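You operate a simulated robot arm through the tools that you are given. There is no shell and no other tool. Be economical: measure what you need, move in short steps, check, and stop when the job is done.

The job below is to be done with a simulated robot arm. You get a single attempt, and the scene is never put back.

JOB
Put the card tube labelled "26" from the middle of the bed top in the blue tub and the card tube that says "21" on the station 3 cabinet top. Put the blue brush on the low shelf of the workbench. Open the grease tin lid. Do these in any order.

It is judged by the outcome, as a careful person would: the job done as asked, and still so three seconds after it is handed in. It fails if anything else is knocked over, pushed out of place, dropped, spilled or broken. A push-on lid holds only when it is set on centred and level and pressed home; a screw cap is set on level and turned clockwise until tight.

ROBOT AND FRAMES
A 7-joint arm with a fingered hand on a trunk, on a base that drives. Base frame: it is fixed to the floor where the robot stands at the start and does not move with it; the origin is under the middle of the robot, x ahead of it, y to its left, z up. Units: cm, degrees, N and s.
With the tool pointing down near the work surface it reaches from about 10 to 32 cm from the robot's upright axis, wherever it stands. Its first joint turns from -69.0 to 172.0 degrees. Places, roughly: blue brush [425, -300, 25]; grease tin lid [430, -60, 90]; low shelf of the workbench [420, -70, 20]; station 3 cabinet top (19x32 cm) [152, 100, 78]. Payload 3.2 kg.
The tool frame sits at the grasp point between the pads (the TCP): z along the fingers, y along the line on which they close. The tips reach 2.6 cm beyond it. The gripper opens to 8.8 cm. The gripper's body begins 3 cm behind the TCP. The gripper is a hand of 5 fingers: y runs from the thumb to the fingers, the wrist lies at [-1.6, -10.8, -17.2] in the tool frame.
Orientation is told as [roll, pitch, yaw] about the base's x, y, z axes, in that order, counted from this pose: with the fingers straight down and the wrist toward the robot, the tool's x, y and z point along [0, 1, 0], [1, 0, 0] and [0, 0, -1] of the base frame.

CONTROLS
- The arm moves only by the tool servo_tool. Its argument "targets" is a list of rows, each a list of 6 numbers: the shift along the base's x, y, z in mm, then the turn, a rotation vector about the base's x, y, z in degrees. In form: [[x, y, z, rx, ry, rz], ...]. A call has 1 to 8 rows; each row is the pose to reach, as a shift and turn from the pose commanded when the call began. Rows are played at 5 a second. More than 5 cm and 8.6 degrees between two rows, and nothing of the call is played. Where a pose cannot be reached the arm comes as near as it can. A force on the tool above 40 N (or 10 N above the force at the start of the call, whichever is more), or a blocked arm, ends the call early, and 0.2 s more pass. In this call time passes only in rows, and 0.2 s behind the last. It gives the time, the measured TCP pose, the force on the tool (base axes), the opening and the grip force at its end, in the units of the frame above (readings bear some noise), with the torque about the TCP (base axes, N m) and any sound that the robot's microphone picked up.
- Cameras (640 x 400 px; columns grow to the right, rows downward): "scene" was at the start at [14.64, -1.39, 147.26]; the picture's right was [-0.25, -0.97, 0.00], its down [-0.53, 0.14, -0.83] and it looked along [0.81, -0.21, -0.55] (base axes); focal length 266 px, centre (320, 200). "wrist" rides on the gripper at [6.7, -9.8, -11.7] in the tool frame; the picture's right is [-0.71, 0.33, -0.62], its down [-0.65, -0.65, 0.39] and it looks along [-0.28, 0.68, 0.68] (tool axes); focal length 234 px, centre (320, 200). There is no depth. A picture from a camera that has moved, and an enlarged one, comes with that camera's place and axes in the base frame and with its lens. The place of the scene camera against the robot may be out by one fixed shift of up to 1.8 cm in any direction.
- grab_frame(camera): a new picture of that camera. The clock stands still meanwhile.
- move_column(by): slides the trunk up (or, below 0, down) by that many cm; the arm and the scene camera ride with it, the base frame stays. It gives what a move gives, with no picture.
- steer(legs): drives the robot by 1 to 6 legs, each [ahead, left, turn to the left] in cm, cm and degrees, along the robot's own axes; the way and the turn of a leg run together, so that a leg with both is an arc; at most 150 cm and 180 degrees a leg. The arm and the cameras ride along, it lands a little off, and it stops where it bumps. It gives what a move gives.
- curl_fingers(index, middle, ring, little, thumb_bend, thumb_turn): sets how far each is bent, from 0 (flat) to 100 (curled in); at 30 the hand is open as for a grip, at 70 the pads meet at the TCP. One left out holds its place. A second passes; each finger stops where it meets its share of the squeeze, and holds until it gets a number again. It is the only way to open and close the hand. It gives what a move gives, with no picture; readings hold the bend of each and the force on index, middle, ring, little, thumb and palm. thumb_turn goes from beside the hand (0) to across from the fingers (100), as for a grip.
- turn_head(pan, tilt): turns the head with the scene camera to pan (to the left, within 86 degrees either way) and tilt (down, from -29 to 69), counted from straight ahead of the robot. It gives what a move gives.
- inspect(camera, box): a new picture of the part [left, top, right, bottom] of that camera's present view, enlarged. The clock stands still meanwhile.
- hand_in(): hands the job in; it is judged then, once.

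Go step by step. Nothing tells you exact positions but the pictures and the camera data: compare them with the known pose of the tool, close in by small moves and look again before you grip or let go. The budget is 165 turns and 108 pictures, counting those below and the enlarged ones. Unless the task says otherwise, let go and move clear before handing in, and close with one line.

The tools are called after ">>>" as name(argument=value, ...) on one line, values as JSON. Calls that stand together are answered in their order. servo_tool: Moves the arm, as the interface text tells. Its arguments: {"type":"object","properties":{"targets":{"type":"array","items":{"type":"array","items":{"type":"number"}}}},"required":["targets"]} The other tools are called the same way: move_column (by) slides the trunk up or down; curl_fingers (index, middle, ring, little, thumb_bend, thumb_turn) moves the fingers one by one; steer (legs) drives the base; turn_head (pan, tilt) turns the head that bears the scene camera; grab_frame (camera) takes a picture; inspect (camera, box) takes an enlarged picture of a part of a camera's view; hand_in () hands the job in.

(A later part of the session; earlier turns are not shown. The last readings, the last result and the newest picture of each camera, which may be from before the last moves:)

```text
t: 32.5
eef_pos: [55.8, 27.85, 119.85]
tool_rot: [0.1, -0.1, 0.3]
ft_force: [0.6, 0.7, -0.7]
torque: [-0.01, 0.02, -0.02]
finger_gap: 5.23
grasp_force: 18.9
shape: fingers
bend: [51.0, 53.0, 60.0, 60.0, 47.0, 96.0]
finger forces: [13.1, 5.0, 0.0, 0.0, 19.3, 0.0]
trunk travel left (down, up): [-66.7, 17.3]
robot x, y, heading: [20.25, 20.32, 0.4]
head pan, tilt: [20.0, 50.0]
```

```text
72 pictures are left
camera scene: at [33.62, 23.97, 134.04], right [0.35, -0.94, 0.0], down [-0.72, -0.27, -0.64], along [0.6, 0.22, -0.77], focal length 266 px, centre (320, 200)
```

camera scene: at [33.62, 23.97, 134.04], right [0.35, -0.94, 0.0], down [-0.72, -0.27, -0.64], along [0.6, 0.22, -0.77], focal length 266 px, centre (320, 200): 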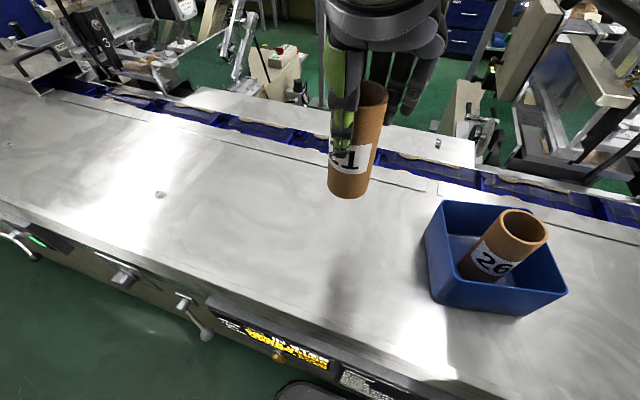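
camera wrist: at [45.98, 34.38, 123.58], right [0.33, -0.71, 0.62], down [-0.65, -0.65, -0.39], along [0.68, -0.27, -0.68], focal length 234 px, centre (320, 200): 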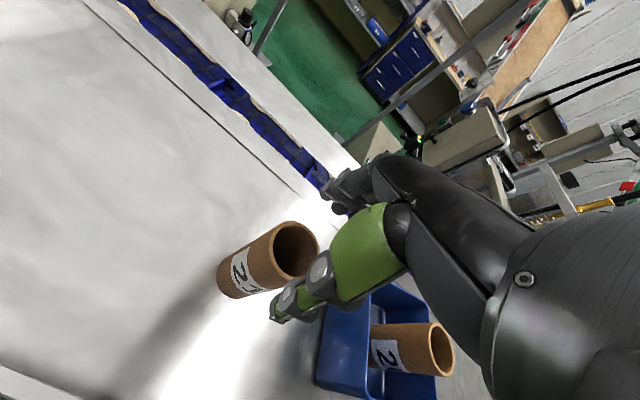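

Tube 21 is held. I back away from the bed and look around to find a route to the station 3 cabinet.

>>> steer(legs=[[-40, 0, 0]])

>>> turn_head(pan=10, tilt=15)

>>> grab_frame(camera="scene")

>>> turn_head(pan=70, tilt=20)

>>> grab_frame(camera="scene")

>>> turn_head(pan=-60, tilt=20)

>>> grab_frame(camera="scene")

```text
t: 35.0
eef_pos: [15.59, 27.54, 119.84]
tool_rot: [0.1, 0.0, 0.2]
ft_force: [-0.1, 0.5, -0.4]
torque: [0.01, 0.0, -0.03]
finger_gap: 5.2
grasp_force: 19.0
shape: fingers
bend: [51.0, 53.0, 60.0, 60.0, 47.0, 96.0]
finger forces: [13.0, 5.1, 0.0, 0.0, 19.4, 0.0]
trunk travel left (down, up): [-66.7, 17.3]
robot x, y, heading: [-19.99, 19.97, 0.4]
head pan, tilt: [20.0, 50.0]
```

```text
t: 36.0
eef_pos: [15.69, 27.59, 119.9]
tool_rot: [0.2, 0.0, 0.3]
ft_force: [0.6, -0.6, -0.6]
torque: [0.0, 0.01, 0.0]
finger_gap: 5.2
grasp_force: 18.2
shape: fingers
bend: [51.0, 53.0, 60.0, 60.0, 47.0, 96.0]
finger forces: [13.1, 5.1, 0.0, 0.0, 19.5, 0.0]
trunk travel left (down, up): [-66.7, 17.3]
robot x, y, heading: [-19.66, 20.57, 0.5]
head pan, tilt: [10.0, 15.0]
```

```text
71 pictures are left
camera scene: at [-4.56, 22.73, 139.41], right [0.18, -0.98, 0.0], down [-0.26, -0.05, -0.97], along [0.95, 0.17, -0.26], focal length 266 px, centre (320, 200)
```

scene: 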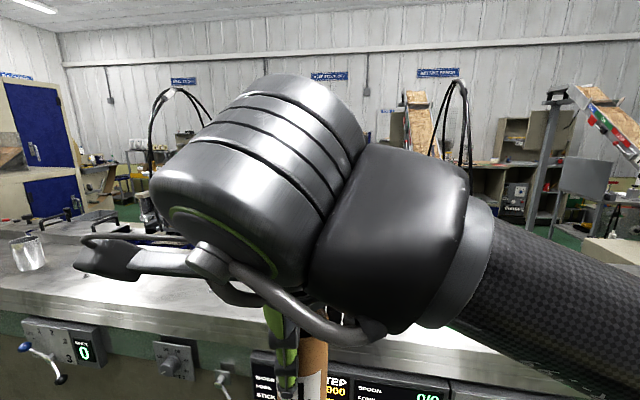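

```text
t: 37.3
eef_pos: [15.52, 27.53, 119.85]
tool_rot: [0.1, 0.1, 0.2]
ft_force: [0.2, 0.4, -0.2]
torque: [0.04, 0.0, -0.02]
finger_gap: 5.22
grasp_force: 18.8
shape: fingers
bend: [51.0, 53.0, 60.0, 60.0, 47.0, 96.0]
finger forces: [13.1, 5.1, 0.0, 0.1, 19.4, 0.0]
trunk travel left (down, up): [-66.7, 17.3]
robot x, y, heading: [-19.33, 20.1, 0.3]
head pan, tilt: [70.0, 20.0]
```

```text
70 pictures are left
camera scene: at [-10.6, 29.82, 138.6], right [0.94, -0.34, 0.0], down [-0.12, -0.32, -0.94], along [0.32, 0.88, -0.34], focal length 266 px, centre (320, 200)
```

scene: 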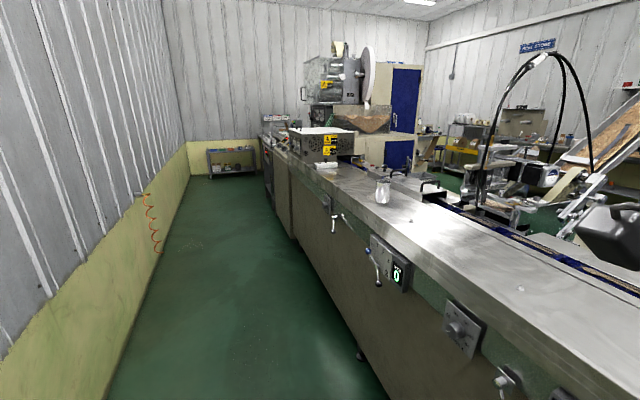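

```text
t: 39.4
eef_pos: [15.64, 27.48, 119.87]
tool_rot: [0.1, 0.1, 0.2]
ft_force: [0.4, -0.2, -1.3]
torque: [-0.02, 0.04, 0.01]
finger_gap: 5.2
grasp_force: 18.7
shape: fingers
bend: [51.0, 53.0, 60.0, 60.0, 47.0, 96.0]
finger forces: [13.2, 5.1, 0.1, 0.1, 19.4, 0.0]
trunk travel left (down, up): [-66.7, 17.3]
robot x, y, heading: [-19.71, 20.04, 0.4]
head pan, tilt: [-60.0, 20.0]
```

```text
69 pictures are left
camera scene: at [-9.03, 13.02, 138.6], right [-0.86, -0.51, 0.0], down [-0.17, 0.3, -0.94], along [0.48, -0.81, -0.34], focal length 266 px, centre (320, 200)
```

scene: 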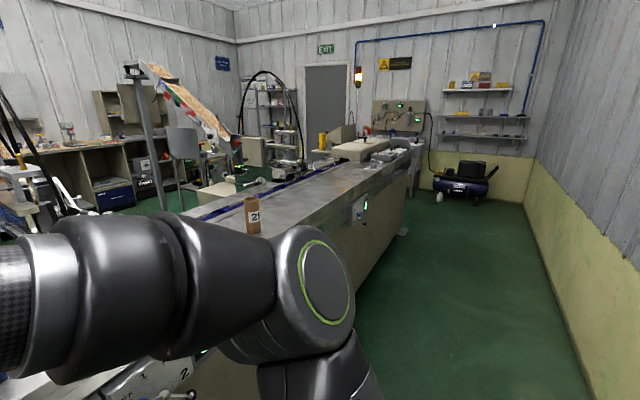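

The long bed blocks the direct way. I zoom in on the right end to find a passage.

>>> inspect(camera="scene", box=[230, 70, 550, 270])

>>> turn_head(pan=70, tilt=20)

>>> inspect(camera="scene", box=[170, 70, 490, 270])

```text
2.00 times, centred on (390, 170) of scene
camera zoom: at [-9.03, 13.02, 138.6], right [-0.86, -0.51, 0.0], down [-0.17, 0.3, -0.94], along [0.48, -0.81, -0.34], focal length 533 px, centre (180, 260)
```

zoom: 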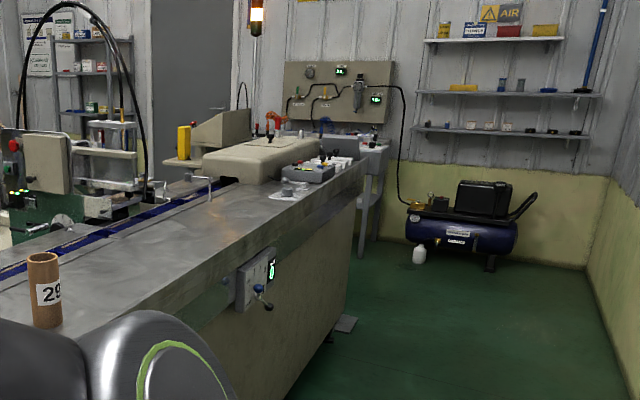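

```text
t: 41.5
eef_pos: [15.67, 27.58, 119.81]
tool_rot: [0.1, 0.0, 0.2]
ft_force: [-1.0, 0.4, -1.0]
torque: [-0.01, -0.01, 0.02]
finger_gap: 5.2
grasp_force: 19.1
shape: fingers
bend: [51.0, 53.0, 60.0, 60.0, 47.0, 96.0]
finger forces: [13.1, 5.0, 0.1, 0.1, 19.4, 0.0]
trunk travel left (down, up): [-66.7, 17.3]
robot x, y, heading: [-19.85, 20.35, 0.3]
head pan, tilt: [70.0, 20.0]
```

```text
2.00 times, centred on (330, 170) of scene
camera zoom: at [-10.6, 29.82, 138.6], right [0.94, -0.34, 0.0], down [-0.12, -0.32, -0.94], along [0.32, 0.88, -0.34], focal length 533 px, centre (300, 260)
```

zoom: 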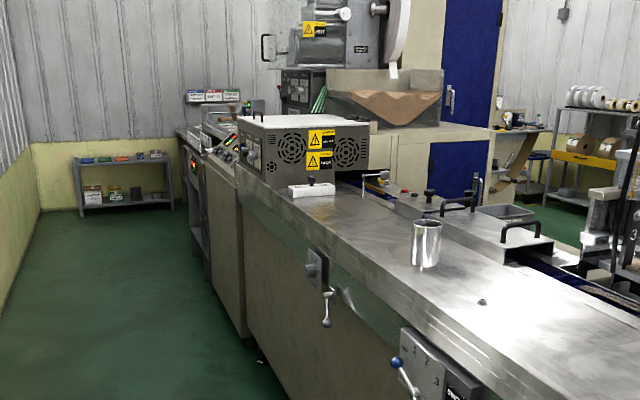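

The right end (near y −270) looks passable before the table by the far wall. I turn that way, drive along the aisle, and look.

>>> steer(legs=[[0, 0, -90], [150, 0, 0], [80, 0, 0]])

>>> turn_head(pan=50, tilt=20)

>>> grab_frame(camera="scene")

>>> turn_head(pan=0, tilt=20)

>>> grab_frame(camera="scene")

```text
t: 56.7
eef_pos: [-1.8, -246.26, 119.83]
tool_rot: [0.1, 0.0, -87.4]
ft_force: [-0.1, -1.1, -0.8]
torque: [0.0, 0.0, -0.01]
finger_gap: 5.18
grasp_force: 18.6
shape: fingers
bend: [51.0, 53.0, 60.0, 60.0, 47.0, 96.0]
finger forces: [12.7, 5.1, 0.0, 0.1, 18.8, 0.0]
trunk travel left (down, up): [-66.7, 17.3]
robot x, y, heading: [-10.74, -211.3, -87.1]
head pan, tilt: [70.0, 20.0]
```

```text
t: 57.5
eef_pos: [-1.82, -246.19, 119.9]
tool_rot: [0.1, 0.0, -87.4]
ft_force: [-0.6, -1.0, -0.1]
torque: [0.01, 0.03, 0.0]
finger_gap: 5.17
grasp_force: 18.2
shape: fingers
bend: [51.0, 53.0, 60.0, 60.0, 47.0, 96.0]
finger forces: [12.7, 5.2, 0.0, 0.1, 18.9, 0.0]
trunk travel left (down, up): [-66.7, 17.3]
robot x, y, heading: [-10.34, -210.91, -87.3]
head pan, tilt: [50.0, 20.0]
```

```text
66 pictures are left
camera scene: at [-2.02, -220.94, 138.6], right [-0.6, -0.8, 0.0], down [-0.27, 0.21, -0.94], along [0.75, -0.57, -0.34], focal length 266 px, centre (320, 200)
```

scene: 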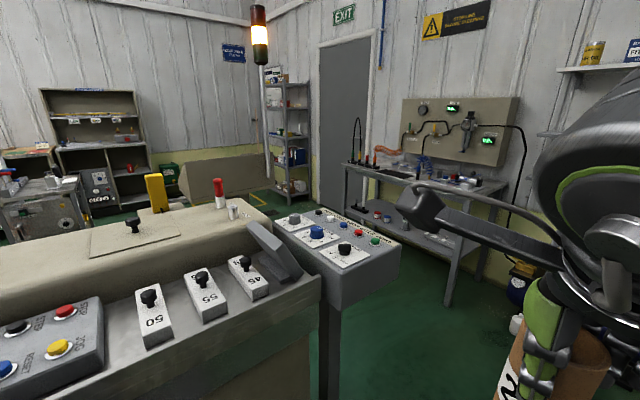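

```text
t: 58.7
eef_pos: [-1.77, -246.16, 119.82]
tool_rot: [0.0, 0.1, -87.4]
ft_force: [-0.4, -0.6, -1.1]
torque: [-0.01, -0.01, 0.01]
finger_gap: 5.17
grasp_force: 18.4
shape: fingers
bend: [51.0, 53.0, 60.0, 60.0, 47.0, 96.0]
finger forces: [12.7, 5.2, 0.1, 0.0, 18.8, 0.0]
trunk travel left (down, up): [-66.7, 17.3]
robot x, y, heading: [-10.51, -211.18, -87.2]
head pan, tilt: [0.0, 20.0]
```

```text
65 pictures are left
camera scene: at [-8.98, -224.62, 138.6], right [-1.0, -0.05, 0.0], down [-0.02, 0.34, -0.94], along [0.05, -0.94, -0.34], focal length 266 px, centre (320, 200)
```

scene: 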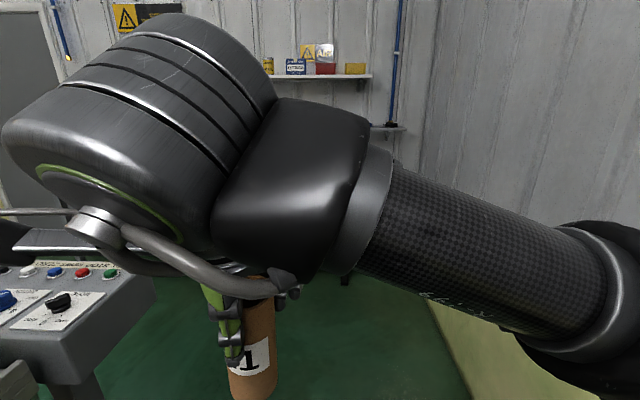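

There's a gap of about 95 cm between the bed-end console (y≈−288) and the wall table (y≈−385). I drive to its centreline and turn to face +x.

>>> steer(legs=[[117, 0, 0], [0, 0, 87]])

>>> turn_head(pan=-30, tilt=30)

>>> grab_frame(camera="scene")

>>> turn_head(pan=45, tilt=30)

>>> grab_frame(camera="scene")

```text
t: 68.3
eef_pos: [30.81, -321.15, 119.85]
tool_rot: [0.1, 0.1, -0.2]
ft_force: [0.2, 0.9, -0.9]
torque: [0.02, 0.01, 0.02]
finger_gap: 5.14
grasp_force: 18.3
shape: fingers
bend: [51.0, 53.0, 60.0, 60.0, 48.0, 96.0]
finger forces: [12.4, 5.1, 0.0, 0.1, 18.4, 0.2]
trunk travel left (down, up): [-66.7, 17.3]
robot x, y, heading: [-4.77, -328.01, -0.1]
head pan, tilt: [0.0, 20.0]
```

```text
t: 69.3
eef_pos: [30.91, -321.1, 119.88]
tool_rot: [0.1, 0.0, -0.3]
ft_force: [-0.1, 0.3, -0.1]
torque: [0.0, 0.02, 0.0]
finger_gap: 5.15
grasp_force: 18.2
shape: fingers
bend: [51.0, 53.0, 60.0, 60.0, 48.0, 96.0]
finger forces: [12.4, 4.9, 0.1, 0.1, 18.2, 0.0]
trunk travel left (down, up): [-66.7, 17.3]
robot x, y, heading: [-4.62, -328.38, -0.2]
head pan, tilt: [-30.0, 30.0]
```

```text
64 pictures are left
camera scene: at [9.17, -331.98, 137.0], right [-0.5, -0.87, 0.0], down [-0.43, 0.25, -0.87], along [0.75, -0.43, -0.5], focal length 266 px, centre (320, 200)
```

scene: 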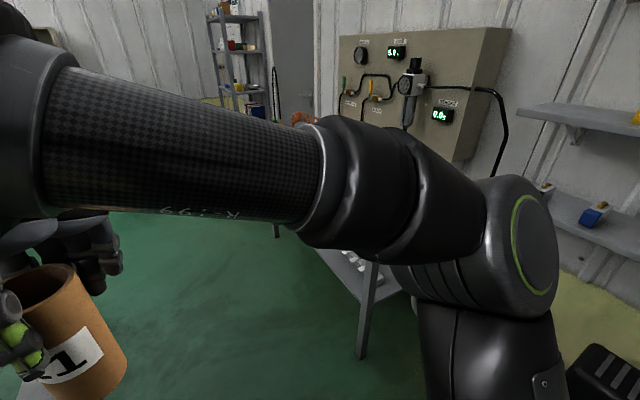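

```text
t: 70.8
eef_pos: [30.8, -321.09, 119.85]
tool_rot: [0.2, 0.0, -0.3]
ft_force: [-0.5, -0.1, -0.4]
torque: [-0.01, 0.03, 0.0]
finger_gap: 5.11
grasp_force: 18.2
shape: fingers
bend: [51.0, 53.0, 60.0, 60.0, 48.0, 96.0]
finger forces: [12.3, 5.1, 0.0, 0.0, 18.3, 0.0]
trunk travel left (down, up): [-66.7, 17.3]
robot x, y, heading: [-5.2, -328.4, -0.2]
head pan, tilt: [45.0, 30.0]
```

```text
63 pictures are left
camera scene: at [7.75, -321.07, 137.0], right [0.7, -0.71, 0.0], down [-0.35, -0.35, -0.87], along [0.61, 0.61, -0.5], focal length 266 px, centre (320, 200)
```

scene: 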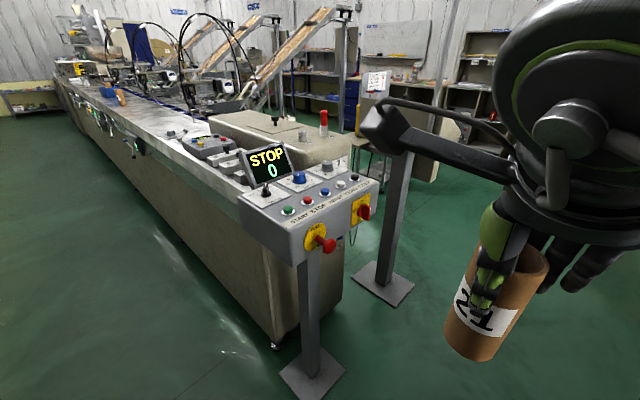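

Clearances look fine at about 48 cm left and 20 cm right of the elbow. I drive through the gap.

>>> steer(legs=[[150, 0, 0], [60, 0, 0]])

>>> turn_head(pan=80, tilt=25)

>>> grab_frame(camera="scene")

>>> turn_head(pan=30, tilt=25)

>>> grab_frame(camera="scene")

```text
t: 81.1
eef_pos: [239.99, -324.37, 119.86]
tool_rot: [0.0, 0.0, -1.3]
ft_force: [0.2, 0.1, -0.2]
torque: [0.02, 0.01, 0.02]
finger_gap: 5.12
grasp_force: 17.4
shape: fingers
bend: [51.0, 53.0, 60.0, 60.0, 48.0, 96.0]
finger forces: [12.4, 5.0, 0.0, 0.0, 18.5, 0.0]
trunk travel left (down, up): [-66.7, 17.3]
robot x, y, heading: [204.47, -330.99, -1.2]
head pan, tilt: [45.0, 30.0]
```

```text
t: 82.1
eef_pos: [239.98, -324.26, 119.86]
tool_rot: [0.1, -0.1, -1.3]
ft_force: [-0.6, 0.2, -0.6]
torque: [0.01, 0.03, 0.0]
finger_gap: 5.13
grasp_force: 17.9
shape: fingers
bend: [51.0, 53.0, 60.0, 60.0, 48.0, 96.0]
finger forces: [12.5, 5.1, 0.0, 0.1, 18.5, 0.0]
trunk travel left (down, up): [-66.7, 17.3]
robot x, y, heading: [204.56, -330.58, -1.4]
head pan, tilt: [80.0, 25.0]
```

```text
62 pictures are left
camera scene: at [212.16, -321.08, 137.79], right [0.98, -0.19, 0.0], down [-0.08, -0.41, -0.91], along [0.18, 0.89, -0.42], focal length 266 px, centre (320, 200)
```

scene: 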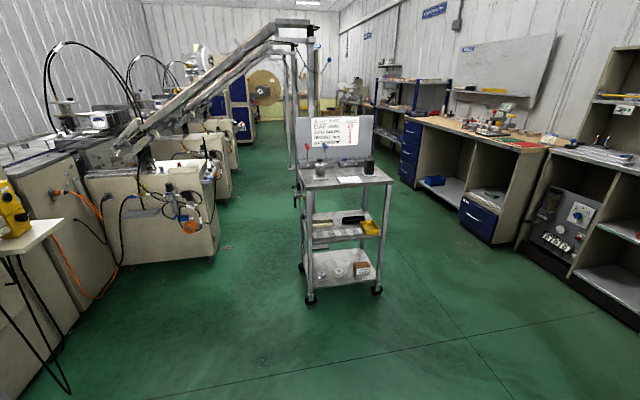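

```text
t: 83.3
eef_pos: [239.89, -324.3, 119.8]
tool_rot: [0.1, 0.0, -1.3]
ft_force: [0.1, -0.1, -1.2]
torque: [-0.04, 0.03, -0.01]
finger_gap: 5.11
grasp_force: 18.3
shape: fingers
bend: [51.0, 53.0, 60.0, 60.0, 48.0, 96.0]
finger forces: [12.4, 5.0, 0.1, 0.0, 18.4, 0.0]
trunk travel left (down, up): [-66.7, 17.3]
robot x, y, heading: [204.16, -330.82, -1.2]
head pan, tilt: [30.0, 25.0]
```

```text
61 pictures are left
camera scene: at [218.43, -325.67, 137.79], right [0.48, -0.88, 0.0], down [-0.37, -0.2, -0.91], along [0.79, 0.44, -0.42], focal length 266 px, centre (320, 200)
```

scene: 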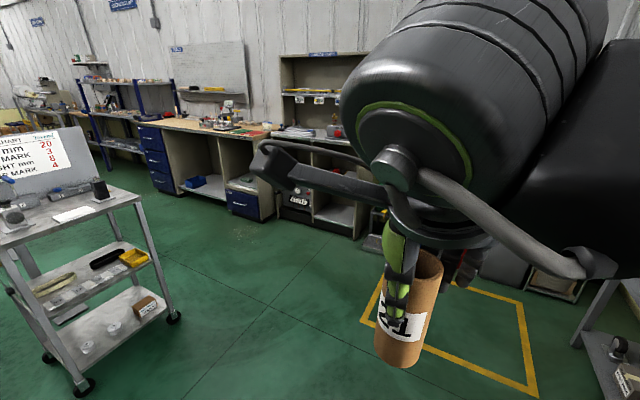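

I see the aisle clearly: station cabinets on the left to x≈165, a trolley at x 230–285, the workbench from x≈405. I'll go round the trolley on the right side at x≈325 and look again.

>>> steer(legs=[[120, 0, 0], [0, 0, 91], [150, 0, 0], [90, 0, 0]])

>>> turn_head(pan=55, tilt=25)

>>> grab_frame(camera="scene")

>>> turn_head(pan=-60, tilt=35)

>>> grab_frame(camera="scene")

```text
t: 104.5
eef_pos: [311.98, -61.21, 119.77]
tool_rot: [0.0, 0.0, 91.0]
ft_force: [0.6, 0.1, -0.7]
torque: [0.0, -0.02, -0.03]
finger_gap: 5.1
grasp_force: 17.4
shape: fingers
bend: [52.0, 53.0, 60.0, 60.0, 48.0, 96.0]
finger forces: [12.2, 5.1, 0.0, 0.0, 17.9, 0.1]
trunk travel left (down, up): [-66.7, 17.3]
robot x, y, heading: [320.34, -96.41, 91.0]
head pan, tilt: [30.0, 25.0]
```

```text
t: 105.4
eef_pos: [312.2, -61.14, 119.82]
tool_rot: [0.1, 0.0, 91.1]
ft_force: [0.8, 0.1, -1.2]
torque: [0.03, 0.01, -0.01]
finger_gap: 5.1
grasp_force: 17.7
shape: fingers
bend: [52.0, 53.0, 60.0, 60.0, 48.0, 96.0]
finger forces: [12.2, 4.9, 0.1, 0.0, 17.8, 0.1]
trunk travel left (down, up): [-66.7, 17.3]
robot x, y, heading: [319.87, -96.77, 91.1]
head pan, tilt: [55.0, 25.0]
```

```text
60 pictures are left
camera scene: at [313.28, -85.58, 137.79], right [0.56, 0.83, 0.0], down [0.35, -0.24, -0.91], along [-0.75, 0.51, -0.42], focal length 266 px, centre (320, 200)
```

scene: 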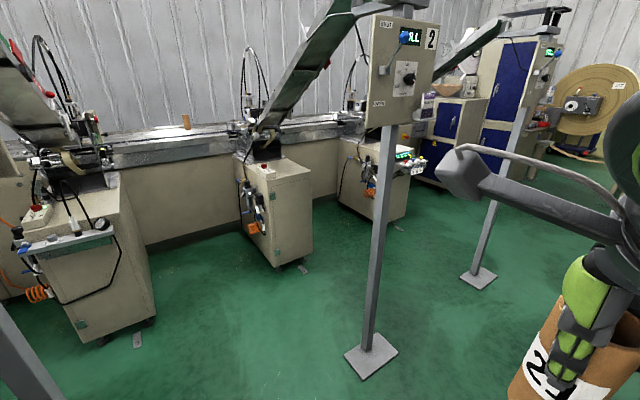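

```text
t: 107.3
eef_pos: [312.13, -61.22, 119.83]
tool_rot: [0.1, 0.1, 91.2]
ft_force: [-0.3, 0.1, -0.4]
torque: [0.0, 0.01, -0.02]
finger_gap: 5.06
grasp_force: 17.5
shape: fingers
bend: [52.0, 53.0, 60.0, 60.0, 48.0, 96.0]
finger forces: [12.2, 4.9, 0.0, 0.0, 17.9, 0.1]
trunk travel left (down, up): [-66.7, 17.3]
robot x, y, heading: [319.73, -96.41, 91.2]
head pan, tilt: [-60.0, 35.0]
```

```text
59 pictures are left
camera scene: at [328.46, -86.16, 136.22], right [0.52, -0.86, 0.0], down [-0.49, -0.3, -0.82], along [0.7, 0.42, -0.57], focal length 266 px, centre (320, 200)
```

scene: 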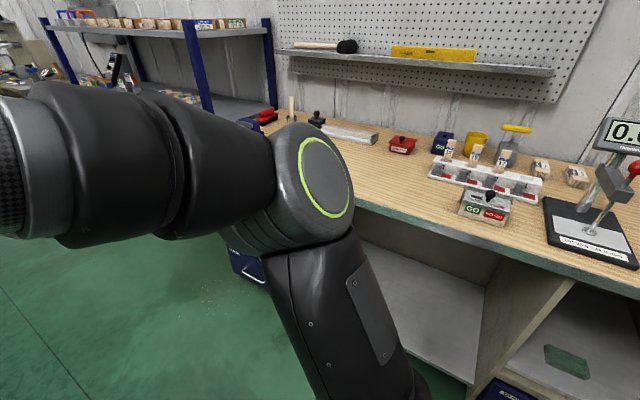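

Three stations are seen; the third cabinet (y≈100) stands behind a post at (250,101). I'll enter between posts 2 and 3, facing −x, along y≈35.

>>> steer(legs=[[131, 0, 0], [0, 0, 89]])

>>> move_column(by=-20)

>>> turn_head(pan=-20, tilt=12)

>>> grab_frame(camera="scene")

```text
t: 117.7
eef_pos: [281.86, 25.91, 119.83]
tool_rot: [0.1, -0.1, -178.5]
ft_force: [-0.5, -0.3, -0.5]
torque: [-0.02, 0.01, 0.02]
finger_gap: 5.04
grasp_force: 18.0
shape: fingers
bend: [52.0, 54.0, 60.0, 60.0, 48.0, 96.0]
finger forces: [11.9, 4.9, 0.0, 0.0, 17.5, 0.0]
trunk travel left (down, up): [-66.7, 17.3]
robot x, y, heading: [316.96, 33.99, -178.7]
head pan, tilt: [-60.0, 35.0]
```

```text
t: 119.9
eef_pos: [281.95, 25.87, 99.78]
tool_rot: [0.1, 0.0, -178.5]
ft_force: [-0.2, 0.4, -0.5]
torque: [0.01, -0.05, -0.02]
finger_gap: 5.03
grasp_force: 17.0
shape: fingers
bend: [52.0, 54.0, 60.0, 60.0, 48.0, 96.0]
finger forces: [11.9, 4.9, 0.1, 0.0, 17.4, 0.1]
trunk travel left (down, up): [-46.7, 37.3]
robot x, y, heading: [317.02, 33.87, -178.4]
head pan, tilt: [-60.0, 35.0]
```

```text
t: 121.0
eef_pos: [281.78, 25.98, 99.84]
tool_rot: [0.0, 0.0, -178.6]
ft_force: [0.1, -0.2, -0.2]
torque: [0.04, -0.02, -0.02]
finger_gap: 5.05
grasp_force: 16.8
shape: fingers
bend: [52.0, 54.0, 60.0, 60.0, 48.0, 96.0]
finger forces: [11.9, 4.9, 0.0, 0.1, 17.5, 0.0]
trunk travel left (down, up): [-46.7, 37.3]
robot x, y, heading: [317.21, 34.0, -178.8]
head pan, tilt: [-20.0, 12.0]
```

```text
58 pictures are left
camera scene: at [304.29, 37.72, 119.9], right [0.32, 0.95, 0.0], down [0.2, -0.07, -0.98], along [-0.93, 0.31, -0.21], focal length 266 px, centre (320, 200)
```

scene: 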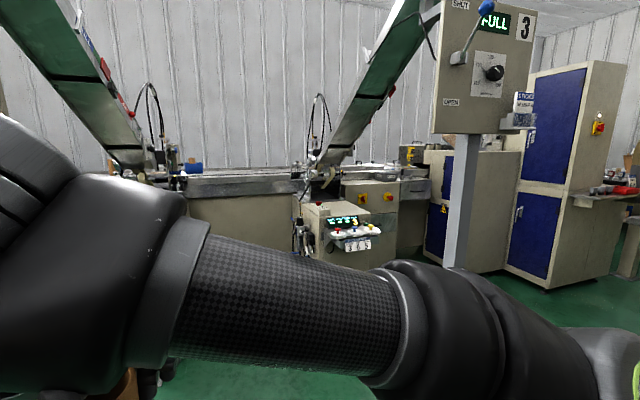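

>>> inspect(camera="scene", box=[260, 140, 440, 260])

```text
3.33 times, centred on (350, 200) of scene
camera zoom: at [304.29, 37.72, 119.9], right [0.32, 0.95, 0.0], down [0.2, -0.07, -0.98], along [-0.93, 0.31, -0.21], focal length 888 px, centre (220, 200)
```

zoom: 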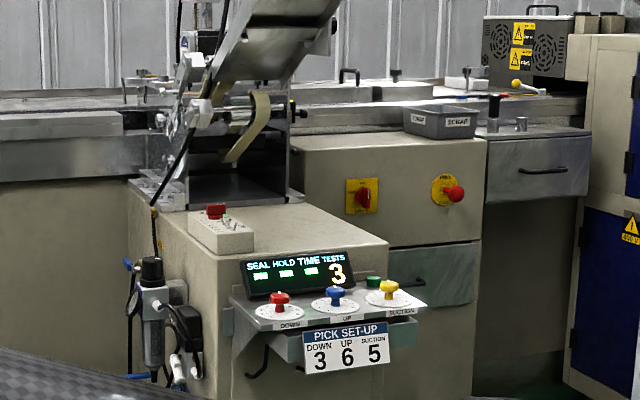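

The station 3 cabinet top is about x 143–163, y 85–117, z 78, with a button box on its left part. Its right half is free, so I'll aim for (154,109). I drive in with the robot low, under the chute.

>>> steer(legs=[[112, 0, 0], [0, 60, -1.3]])

>>> grab_frame(camera="scene")

```text
t: 129.6
eef_pos: [169.52, -33.33, 99.88]
tool_rot: [0.1, -0.1, 179.6]
ft_force: [-0.1, -0.4, 0.2]
torque: [0.0, 0.0, 0.0]
finger_gap: 5.09
grasp_force: 17.1
shape: fingers
bend: [52.0, 54.0, 60.0, 60.0, 48.0, 96.0]
finger forces: [11.9, 4.9, 0.0, 0.0, 17.5, 0.0]
trunk travel left (down, up): [-46.7, 37.3]
robot x, y, heading: [204.97, -26.53, 179.6]
head pan, tilt: [-20.0, 12.0]
```

```text
56 pictures are left
camera scene: at [192.36, -22.26, 119.91], right [0.35, 0.94, 0.0], down [0.2, -0.07, -0.98], along [-0.92, 0.34, -0.21], focal length 266 px, centre (320, 200)
```

scene: 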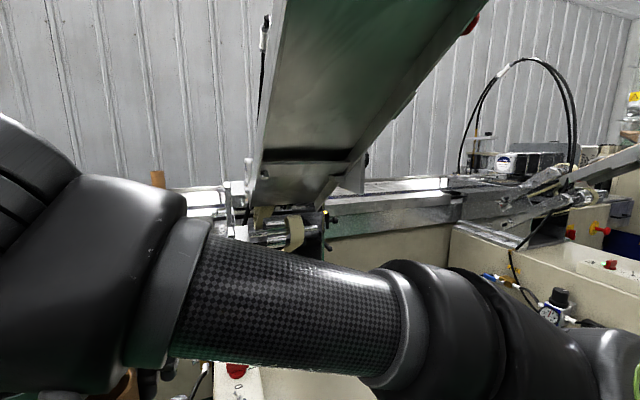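

I strafed the wrong way (left is −y here), but nothing was touched. I go back right toward station 3.

>>> steer(legs=[[0, -135, 0]])

>>> turn_head(pan=5, tilt=40)

>>> grab_frame(camera="scene")

>>> grab_frame(camera="wrist")

```text
t: 136.4
eef_pos: [169.54, 102.42, 99.89]
tool_rot: [0.0, 0.0, -179.7]
ft_force: [-0.4, 0.0, -0.8]
torque: [-0.01, 0.03, 0.01]
finger_gap: 5.07
grasp_force: 17.2
shape: fingers
bend: [52.0, 54.0, 60.0, 60.0, 48.0, 96.0]
finger forces: [11.9, 4.9, 0.1, 0.0, 17.5, 0.0]
trunk travel left (down, up): [-46.7, 37.3]
robot x, y, heading: [204.99, 109.33, -179.7]
head pan, tilt: [-20.0, 12.0]
```

```text
t: 137.3
eef_pos: [169.62, 102.35, 99.88]
tool_rot: [0.1, 0.0, -179.7]
ft_force: [0.6, 0.0, -0.6]
torque: [0.02, -0.01, -0.03]
finger_gap: 5.03
grasp_force: 16.9
shape: fingers
bend: [52.0, 54.0, 60.0, 60.0, 48.0, 96.0]
finger forces: [11.9, 5.0, 0.0, 0.0, 17.5, 0.1]
trunk travel left (down, up): [-46.7, 37.3]
robot x, y, heading: [205.2, 109.27, -179.7]
head pan, tilt: [5.0, 40.0]
```

```text
55 pictures are left
camera scene: at [192.5, 109.72, 115.47], right [-0.09, 1.0, 0.0], down [0.64, 0.06, -0.77], along [-0.76, -0.07, -0.64], focal length 266 px, centre (320, 200)
```

scene: 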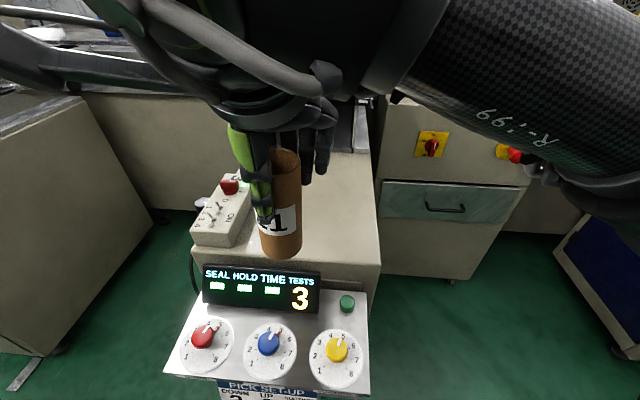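

```text
54 pictures are left
camera wrist: at [179.27, 95.58, 111.58], right [-0.34, 0.71, 0.62], down [0.65, 0.65, -0.39], along [-0.68, 0.27, -0.68], focal length 234 px, centre (320, 200)
```

wrist: 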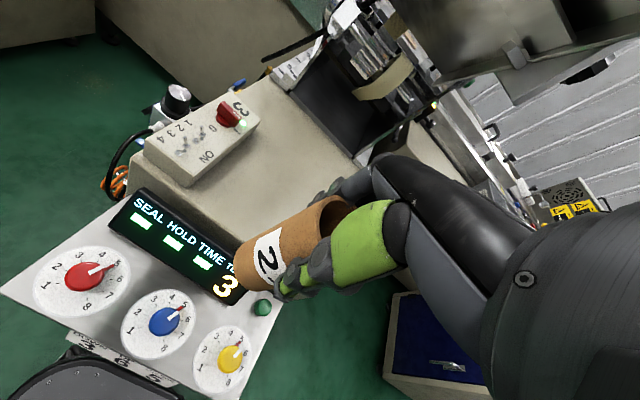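

The view is clear: the right half of the cabinet top is free, target (153,105). I move 7 cm closer and extend the arm, keeping the tube at z≈89 or higher at its bottom.

>>> steer(legs=[[7, -1, 0]])

>>> servo_tool(targets=[[-30, 5, 0, 0, 0, 0], [-60, 10, 0, 0, 0, 0], [-90, 15, -5, 0, 0, 0]])

>>> grab_frame(camera="scene")

```text
t: 138.4
eef_pos: [162.4, 103.2, 99.83]
tool_rot: [0.0, 0.1, -179.8]
ft_force: [-0.1, 1.0, -1.5]
torque: [0.01, -0.03, 0.02]
finger_gap: 5.04
grasp_force: 17.1
shape: fingers
bend: [52.0, 54.0, 60.0, 60.0, 48.0, 96.0]
finger forces: [12.0, 4.8, 0.0, 0.0, 17.5, 0.1]
trunk travel left (down, up): [-46.7, 37.3]
robot x, y, heading: [197.61, 110.96, -179.6]
head pan, tilt: [5.0, 40.0]
```

```text
t: 139.2
eef_pos: [153.37, 104.93, 99.38]
tool_rot: [0.1, 0.0, -179.8]
ft_force: [0.9, 0.7, -0.3]
torque: [0.02, -0.01, -0.01]
finger_gap: 5.03
grasp_force: 17.2
shape: fingers
bend: [52.0, 54.0, 60.0, 60.0, 48.0, 96.0]
finger forces: [11.9, 4.9, 0.0, 0.1, 17.5, 0.0]
trunk travel left (down, up): [-46.7, 37.3]
robot x, y, heading: [197.7, 110.87, -179.7]
head pan, tilt: [5.0, 40.0]
```

```text
53 pictures are left
camera scene: at [185.43, 110.68, 115.45], right [-0.09, 1.0, 0.0], down [0.64, 0.06, -0.77], along [-0.76, -0.07, -0.64], focal length 266 px, centre (320, 200)
```

scene: 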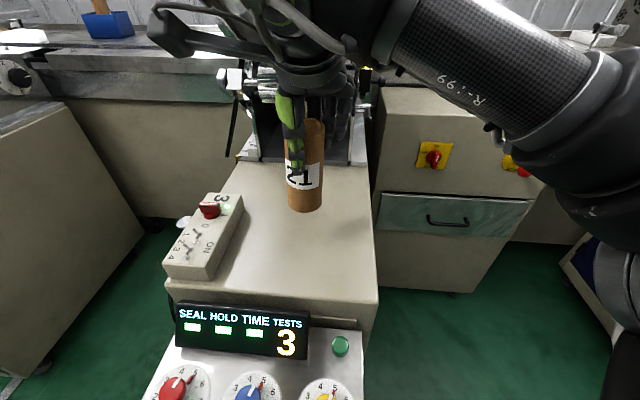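

The hand is over the free area. I lower the tube onto the cabinet top.

>>> move_column(by=-8)

>>> servo_tool(targets=[[0, 0, -4, 0, 0, 0], [0, 0, -8, 0, 0, 0], [0, 0, -12, 0, 0, 0], [0, 0, -16, 0, 0, 0], [0, 0, -19, 0, 0, 0], [0, 0, -22, 0, 0, 0], [0, 0, -25, 0, 0, 0], [0, 0, -28, 0, 0, 0]])

>>> grab_frame(camera="scene")

```text
t: 140.3
eef_pos: [153.47, 104.86, 91.43]
tool_rot: [0.0, 0.0, -179.8]
ft_force: [-0.1, 0.2, -0.1]
torque: [0.0, -0.02, 0.0]
finger_gap: 5.04
grasp_force: 17.5
shape: fingers
bend: [52.0, 54.0, 60.0, 60.0, 48.0, 96.0]
finger forces: [12.0, 4.8, 0.0, 0.1, 17.6, 0.0]
trunk travel left (down, up): [-38.7, 45.3]
robot x, y, heading: [197.86, 110.84, -179.9]
head pan, tilt: [5.0, 40.0]
```

```text
t: 142.1
eef_pos: [153.66, 104.89, 88.88]
tool_rot: [0.2, -0.3, -179.8]
ft_force: [-1.9, -2.9, 17.3]
torque: [0.01, -0.11, -0.02]
finger_gap: 5.02
grasp_force: 19.1
shape: fingers
bend: [52.0, 53.0, 60.0, 60.0, 48.0, 96.0]
finger forces: [14.6, 5.6, 0.1, 0.1, 17.7, 0.0]
trunk travel left (down, up): [-38.7, 45.3]
robot x, y, heading: [197.77, 110.84, -179.8]
head pan, tilt: [5.0, 40.0]
```

```text
52 pictures are left
camera scene: at [185.66, 110.65, 107.52], right [-0.09, 1.0, 0.0], down [0.64, 0.06, -0.77], along [-0.76, -0.07, -0.64], focal length 266 px, centre (320, 200)
```

scene: 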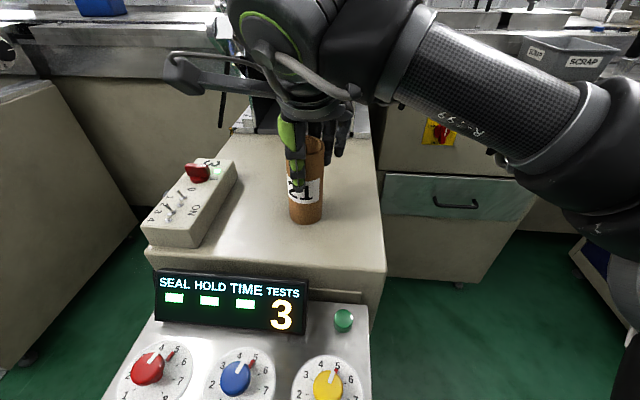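

It stands on the cabinet top (17 N contact). I ease off, open, and rise.

>>> servo_tool(targets=[[0, 0, 2, 0, 0, 0]])

>>> curl_fingers(index=32, middle=32, ring=32, little=32, thumb_bend=32)

>>> servo_tool(targets=[[0, 0, 20, 0, 0, 0], [0, 0, 50, 0, 0, 0], [0, 0, 90, 0, 0, 0]])

>>> grab_frame(camera="scene")

```text
t: 142.5
eef_pos: [153.57, 104.86, 88.74]
tool_rot: [0.0, -0.1, -179.8]
ft_force: [-3.1, -1.8, 14.9]
torque: [0.02, 0.01, -0.04]
finger_gap: 5.03
grasp_force: 19.0
shape: fingers
bend: [52.0, 53.0, 60.0, 60.0, 48.0, 96.0]
finger forces: [14.7, 6.0, 0.0, 0.1, 17.7, 0.1]
trunk travel left (down, up): [-38.7, 45.3]
robot x, y, heading: [198.06, 110.77, -179.9]
head pan, tilt: [5.0, 40.0]
```

```text
t: 143.5
eef_pos: [153.41, 105.06, 88.68]
tool_rot: [0.2, 0.0, -179.9]
ft_force: [0.2, -0.3, -0.3]
torque: [-0.02, 0.02, 0.03]
finger_gap: 8.34
grasp_force: 0.0
shape: fingers
bend: [32.0, 32.0, 32.0, 32.0, 32.0, 97.0]
finger forces: [0.0, 0.0, 0.0, 0.0, 0.0, 0.1]
trunk travel left (down, up): [-38.7, 45.3]
robot x, y, heading: [198.13, 110.68, -179.6]
head pan, tilt: [5.0, 40.0]
```

```text
t: 144.3
eef_pos: [153.69, 104.73, 98.0]
tool_rot: [0.1, -0.1, -179.7]
ft_force: [-0.1, 0.0, 1.1]
torque: [-0.02, 0.01, 0.0]
finger_gap: 8.34
grasp_force: 0.1
shape: fingers
bend: [32.0, 32.0, 32.0, 32.0, 32.0, 97.0]
finger forces: [0.1, 0.0, 0.0, 0.0, 0.1, 0.1]
trunk travel left (down, up): [-38.7, 45.3]
robot x, y, heading: [198.26, 110.96, -179.8]
head pan, tilt: [5.0, 40.0]
```

```text
51 pictures are left
camera scene: at [185.54, 110.63, 107.46], right [-0.09, 1.0, 0.0], down [0.64, 0.06, -0.77], along [-0.76, -0.07, -0.64], focal length 266 px, centre (320, 200)
```

scene: 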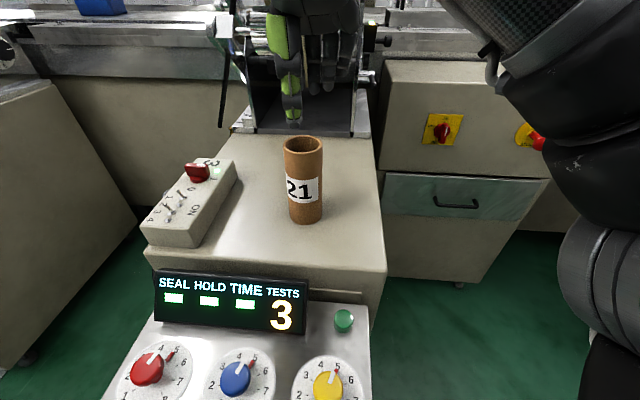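

Tube 21 stands on station 3. I retract the arm and drive back out between the posts.

>>> servo_tool(targets=[[30, -5, 5, 0, 0, 0], [60, -10, 5, 0, 0, 0], [90, -15, 5, 0, 0, 0]])

>>> steer(legs=[[-7, 0, 0], [0, 75, 0], [-112, 0, 0]])

```text
t: 145.1
eef_pos: [162.55, 103.51, 98.3]
tool_rot: [0.1, 0.0, -179.7]
ft_force: [0.5, 0.2, -0.4]
torque: [-0.02, 0.02, 0.0]
finger_gap: 8.34
grasp_force: 0.1
shape: fingers
bend: [32.0, 32.0, 32.0, 32.0, 32.0, 97.0]
finger forces: [0.1, 0.0, 0.1, 0.0, 0.0, 0.0]
trunk travel left (down, up): [-38.7, 45.3]
robot x, y, heading: [197.96, 110.93, -179.4]
head pan, tilt: [5.0, 40.0]
```

```text
t: 155.2
eef_pos: [283.25, 28.56, 98.4]
tool_rot: [0.1, 0.0, -179.6]
ft_force: [-0.3, 0.8, -0.7]
torque: [-0.01, -0.03, -0.01]
finger_gap: 8.39
grasp_force: 0.0
shape: fingers
bend: [32.0, 32.0, 32.0, 32.0, 32.0, 97.0]
finger forces: [0.0, 0.1, 0.0, 0.0, 0.0, 0.1]
trunk travel left (down, up): [-38.7, 45.3]
robot x, y, heading: [318.47, 35.86, -179.4]
head pan, tilt: [5.0, 40.0]
```

Now I turn round to face the workbench and strafe along to the grease tin at about (430,−60).

>>> move_column(by=22)

>>> steer(legs=[[0, 0, 179.4], [20, -95, 0]])

>>> turn_head(pan=0, tilt=35)

>>> grab_frame(camera="scene")

>>> grab_frame(camera="wrist")

```text
t: 157.6
eef_pos: [283.21, 28.58, 120.38]
tool_rot: [0.1, 0.1, -179.7]
ft_force: [0.0, 0.3, -0.2]
torque: [0.03, 0.03, -0.02]
finger_gap: 8.35
grasp_force: 0.1
shape: fingers
bend: [32.0, 32.0, 32.0, 32.0, 32.0, 97.0]
finger forces: [0.1, 0.0, 0.0, 0.0, 0.0, 0.0]
trunk travel left (down, up): [-60.7, 23.3]
robot x, y, heading: [318.93, 36.03, -179.5]
head pan, tilt: [5.0, 40.0]
```

```text
t: 169.9
eef_pos: [374.47, -50.91, 120.31]
tool_rot: [0.1, 0.0, 0.1]
ft_force: [0.2, -0.3, -0.6]
torque: [0.02, 0.01, 0.0]
finger_gap: 8.35
grasp_force: 0.1
shape: fingers
bend: [32.0, 32.0, 32.0, 32.0, 32.0, 97.0]
finger forces: [0.0, 0.0, 0.0, 0.0, 0.0, 0.1]
trunk travel left (down, up): [-60.7, 23.3]
robot x, y, heading: [338.36, -57.75, 0.4]
head pan, tilt: [5.0, 40.0]
```

```text
t: 170.6
eef_pos: [374.29, -50.94, 120.31]
tool_rot: [0.1, 0.0, 0.0]
ft_force: [0.3, 0.0, 0.6]
torque: [0.05, 0.01, 0.0]
finger_gap: 8.33
grasp_force: 0.0
shape: fingers
bend: [32.0, 32.0, 32.0, 32.0, 32.0, 97.0]
finger forces: [0.0, 0.0, 0.0, 0.1, 0.0, 0.0]
trunk travel left (down, up): [-60.7, 23.3]
robot x, y, heading: [338.85, -57.82, 0.4]
head pan, tilt: [0.0, 35.0]
```

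```text
50 pictures are left
camera scene: at [353.62, -57.14, 130.21], right [0.0, -1.0, 0.0], down [-0.57, 0.0, -0.82], along [0.82, 0.0, -0.57], focal length 266 px, centre (320, 200)
```

scene: 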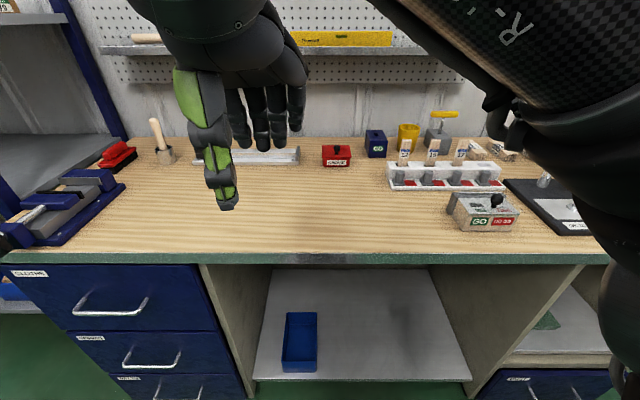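

```text
49 pictures are left
camera wrist: at [364.58, -44.34, 132.04], right [0.33, -0.71, 0.62], down [-0.65, -0.65, -0.39], along [0.68, -0.28, -0.68], focal length 234 px, centre (320, 200)
```

wrist: 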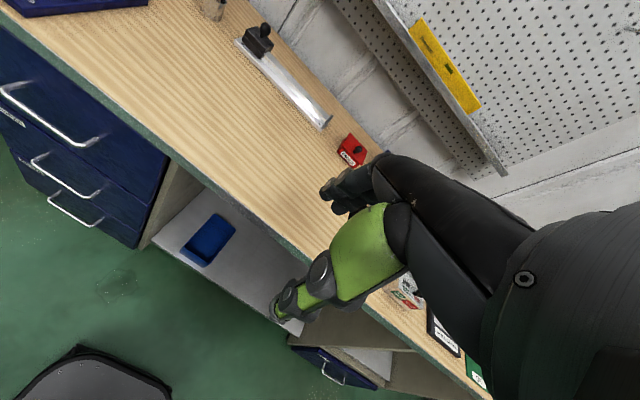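

The small red box seems to be the grease tin. I look closer at it.

>>> inspect(camera="scene", box=[280, 110, 420, 200])

>>> inspect(camera="wrist", box=[320, 110, 400, 190])

```text
4.44 times, centred on (350, 155) of scene
camera zoom: at [353.62, -57.14, 130.21], right [0.0, -1.0, 0.0], down [-0.57, 0.0, -0.82], along [0.82, 0.0, -0.57], focal length 1184 px, centre (187, 400)
```

zoom: 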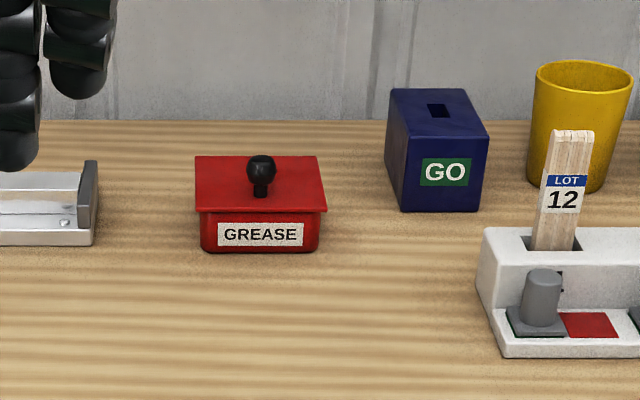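

```text
5.00 times, centred on (360, 150) of wrist
camera zoom: at [364.58, -44.34, 132.04], right [0.33, -0.71, 0.62], down [-0.65, -0.65, -0.39], along [0.68, -0.28, -0.68], focal length 1171 px, centre (120, 450)
```

zoom: 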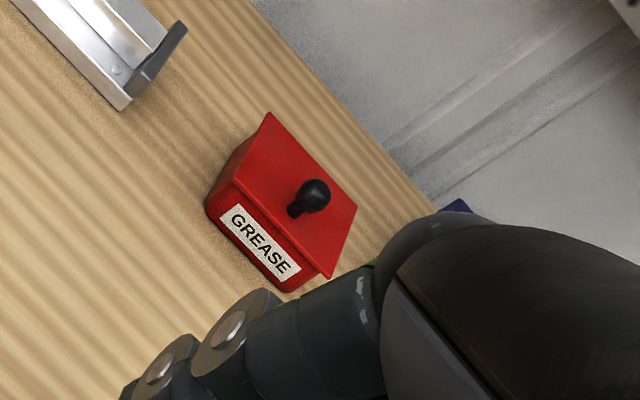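

The red tin labelled GREASE has a lid with a knob near its front edge, apparently hinged at the back. It is deep on the bench at about x 435–440, y −64. I test how far the arm extends forward with a 30° forward tilt.

>>> servo_tool(targets=[[38, 0, -25, 0, -5, 0], [76, 0, -50, 0, -10, 0], [114, 0, -75, 0, -15, 0], [152, 0, -100, 0, -20, 0], [190, 0, -125, 0, -25, 0], [228, 0, -140, 0, -30, 0]])

>>> grab_frame(camera="scene")

```text
t: 171.9
eef_pos: [397.56, -50.84, 106.3]
tool_rot: [0.1, -29.9, 0.1]
ft_force: [0.6, -0.3, -0.1]
torque: [-0.01, 0.01, -0.02]
finger_gap: 8.37
grasp_force: 0.0
shape: fingers
bend: [32.0, 32.0, 32.0, 32.0, 32.0, 97.0]
finger forces: [0.1, 0.0, 0.0, 0.0, 0.0, 0.0]
trunk travel left (down, up): [-60.7, 23.3]
robot x, y, heading: [338.93, -57.83, 0.1]
head pan, tilt: [0.0, 35.0]
```

```text
46 pictures are left
camera scene: at [353.74, -57.12, 130.21], right [0.0, -1.0, 0.0], down [-0.57, 0.0, -0.82], along [0.82, 0.0, -0.57], focal length 266 px, centre (320, 200)
```

scene: 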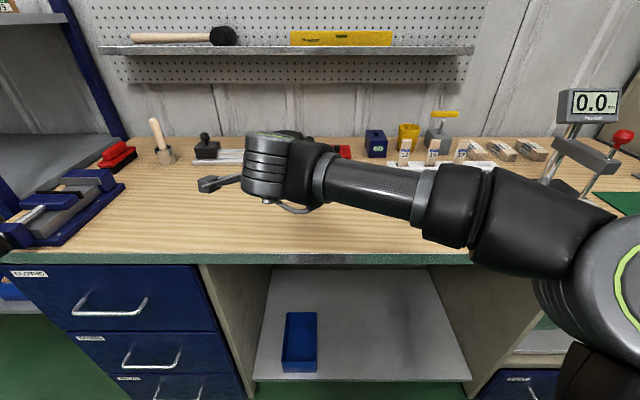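

The arm reached 58 cm out without trouble. To keep the elbow away from the gauge stand on the right, I shift left 17 cm, then move in.

>>> steer(legs=[[0, 17, 0], [27, 0, 0]])

>>> grab_frame(camera="scene")

>>> grab_frame(camera="wrist")

```text
t: 174.9
eef_pos: [424.42, -33.9, 106.43]
tool_rot: [0.1, -30.0, 0.2]
ft_force: [1.0, -0.4, -0.2]
torque: [0.02, 0.03, 0.01]
finger_gap: 8.37
grasp_force: 0.0
shape: fingers
bend: [32.0, 32.0, 32.0, 32.0, 32.0, 97.0]
finger forces: [0.0, 0.1, 0.0, 0.1, 0.0, 0.1]
trunk travel left (down, up): [-60.7, 23.3]
robot x, y, heading: [366.12, -41.01, 0.2]
head pan, tilt: [0.0, 35.0]
```

```text
45 pictures are left
camera scene: at [380.68, -40.3, 130.21], right [0.01, -1.0, 0.0], down [-0.57, 0.0, -0.82], along [0.82, 0.0, -0.57], focal length 266 px, centre (320, 200)
```

scene: 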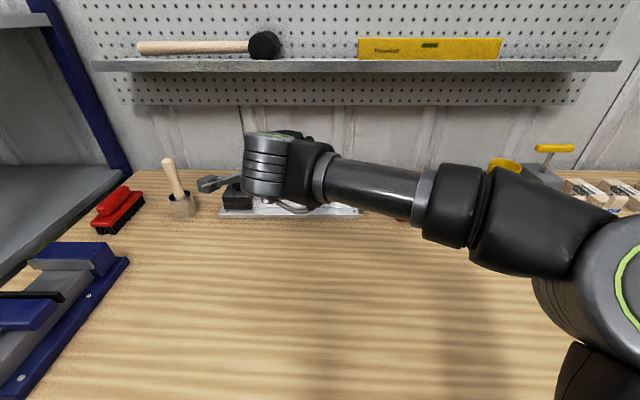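

```text
44 pictures are left
camera wrist: at [410.09, -27.36, 111.71], right [-0.02, -0.71, 0.71], down [-0.37, -0.65, -0.66], along [0.93, -0.28, -0.25], focal length 234 px, centre (320, 200)
```

wrist: 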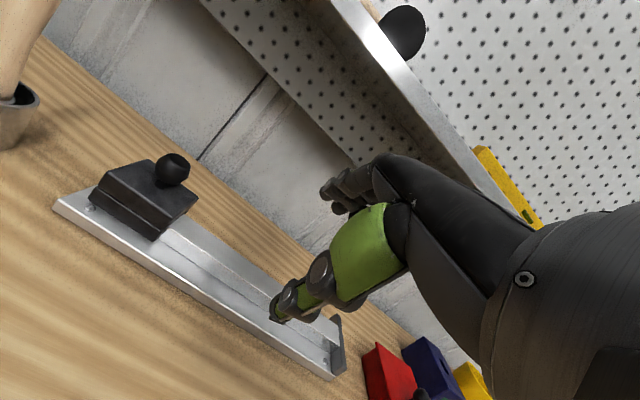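

>>> servo_tool(targets=[[0, -45, 0, 0, 0, 0], [0, -90, 0, 0, 0, 0], [0, -135, 0, 0, 0, 0], [0, -180, 0, 0, 0, 0], [0, -220, 0, 0, 0, 0]])

>>> turn_head(pan=-15, tilt=40)

>>> grab_frame(camera="scene")

>>> grab_frame(camera="wrist")

```text
t: 176.1
eef_pos: [424.23, -56.1, 106.57]
tool_rot: [0.1, -29.9, 0.2]
ft_force: [0.4, -0.7, 0.3]
torque: [-0.03, -0.04, 0.02]
finger_gap: 8.37
grasp_force: 0.0
shape: fingers
bend: [32.0, 32.0, 32.0, 32.0, 32.0, 97.0]
finger forces: [0.0, 0.1, 0.1, 0.0, 0.0, 0.0]
trunk travel left (down, up): [-60.7, 23.3]
robot x, y, heading: [366.08, -41.2, 0.4]
head pan, tilt: [0.0, 35.0]
```

```text
t: 176.9
eef_pos: [424.27, -56.03, 106.55]
tool_rot: [0.1, -30.0, 0.3]
ft_force: [0.6, 0.1, 0.9]
torque: [-0.02, -0.02, -0.02]
finger_gap: 8.39
grasp_force: 0.1
shape: fingers
bend: [32.0, 32.0, 32.0, 32.0, 32.0, 97.0]
finger forces: [0.0, 0.1, 0.0, 0.1, 0.1, 0.1]
trunk travel left (down, up): [-60.7, 23.3]
robot x, y, heading: [365.79, -41.08, 0.3]
head pan, tilt: [-15.0, 40.0]
```

```text
43 pictures are left
camera scene: at [380.03, -42.51, 129.46], right [-0.25, -0.97, 0.0], down [-0.62, 0.16, -0.77], along [0.74, -0.19, -0.64], focal length 266 px, centre (320, 200)
```

scene: 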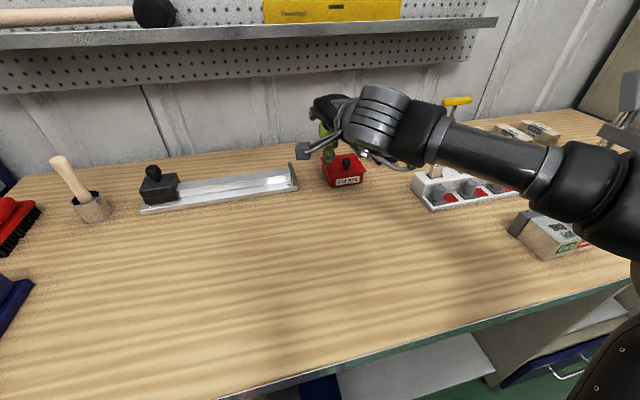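

```text
42 pictures are left
camera wrist: at [409.89, -49.4, 111.87], right [-0.02, -0.71, 0.71], down [-0.37, -0.65, -0.66], along [0.93, -0.28, -0.25], focal length 234 px, centre (320, 200)
```

wrist: 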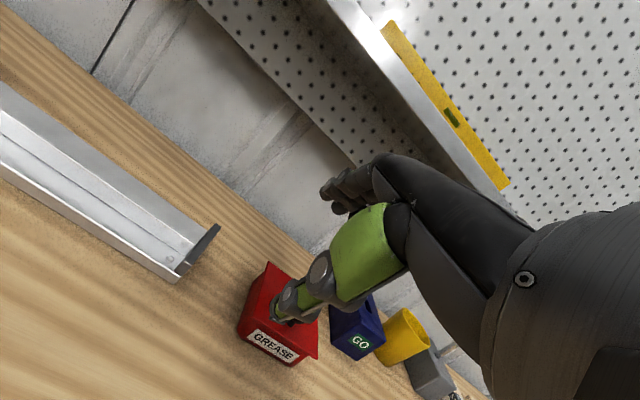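

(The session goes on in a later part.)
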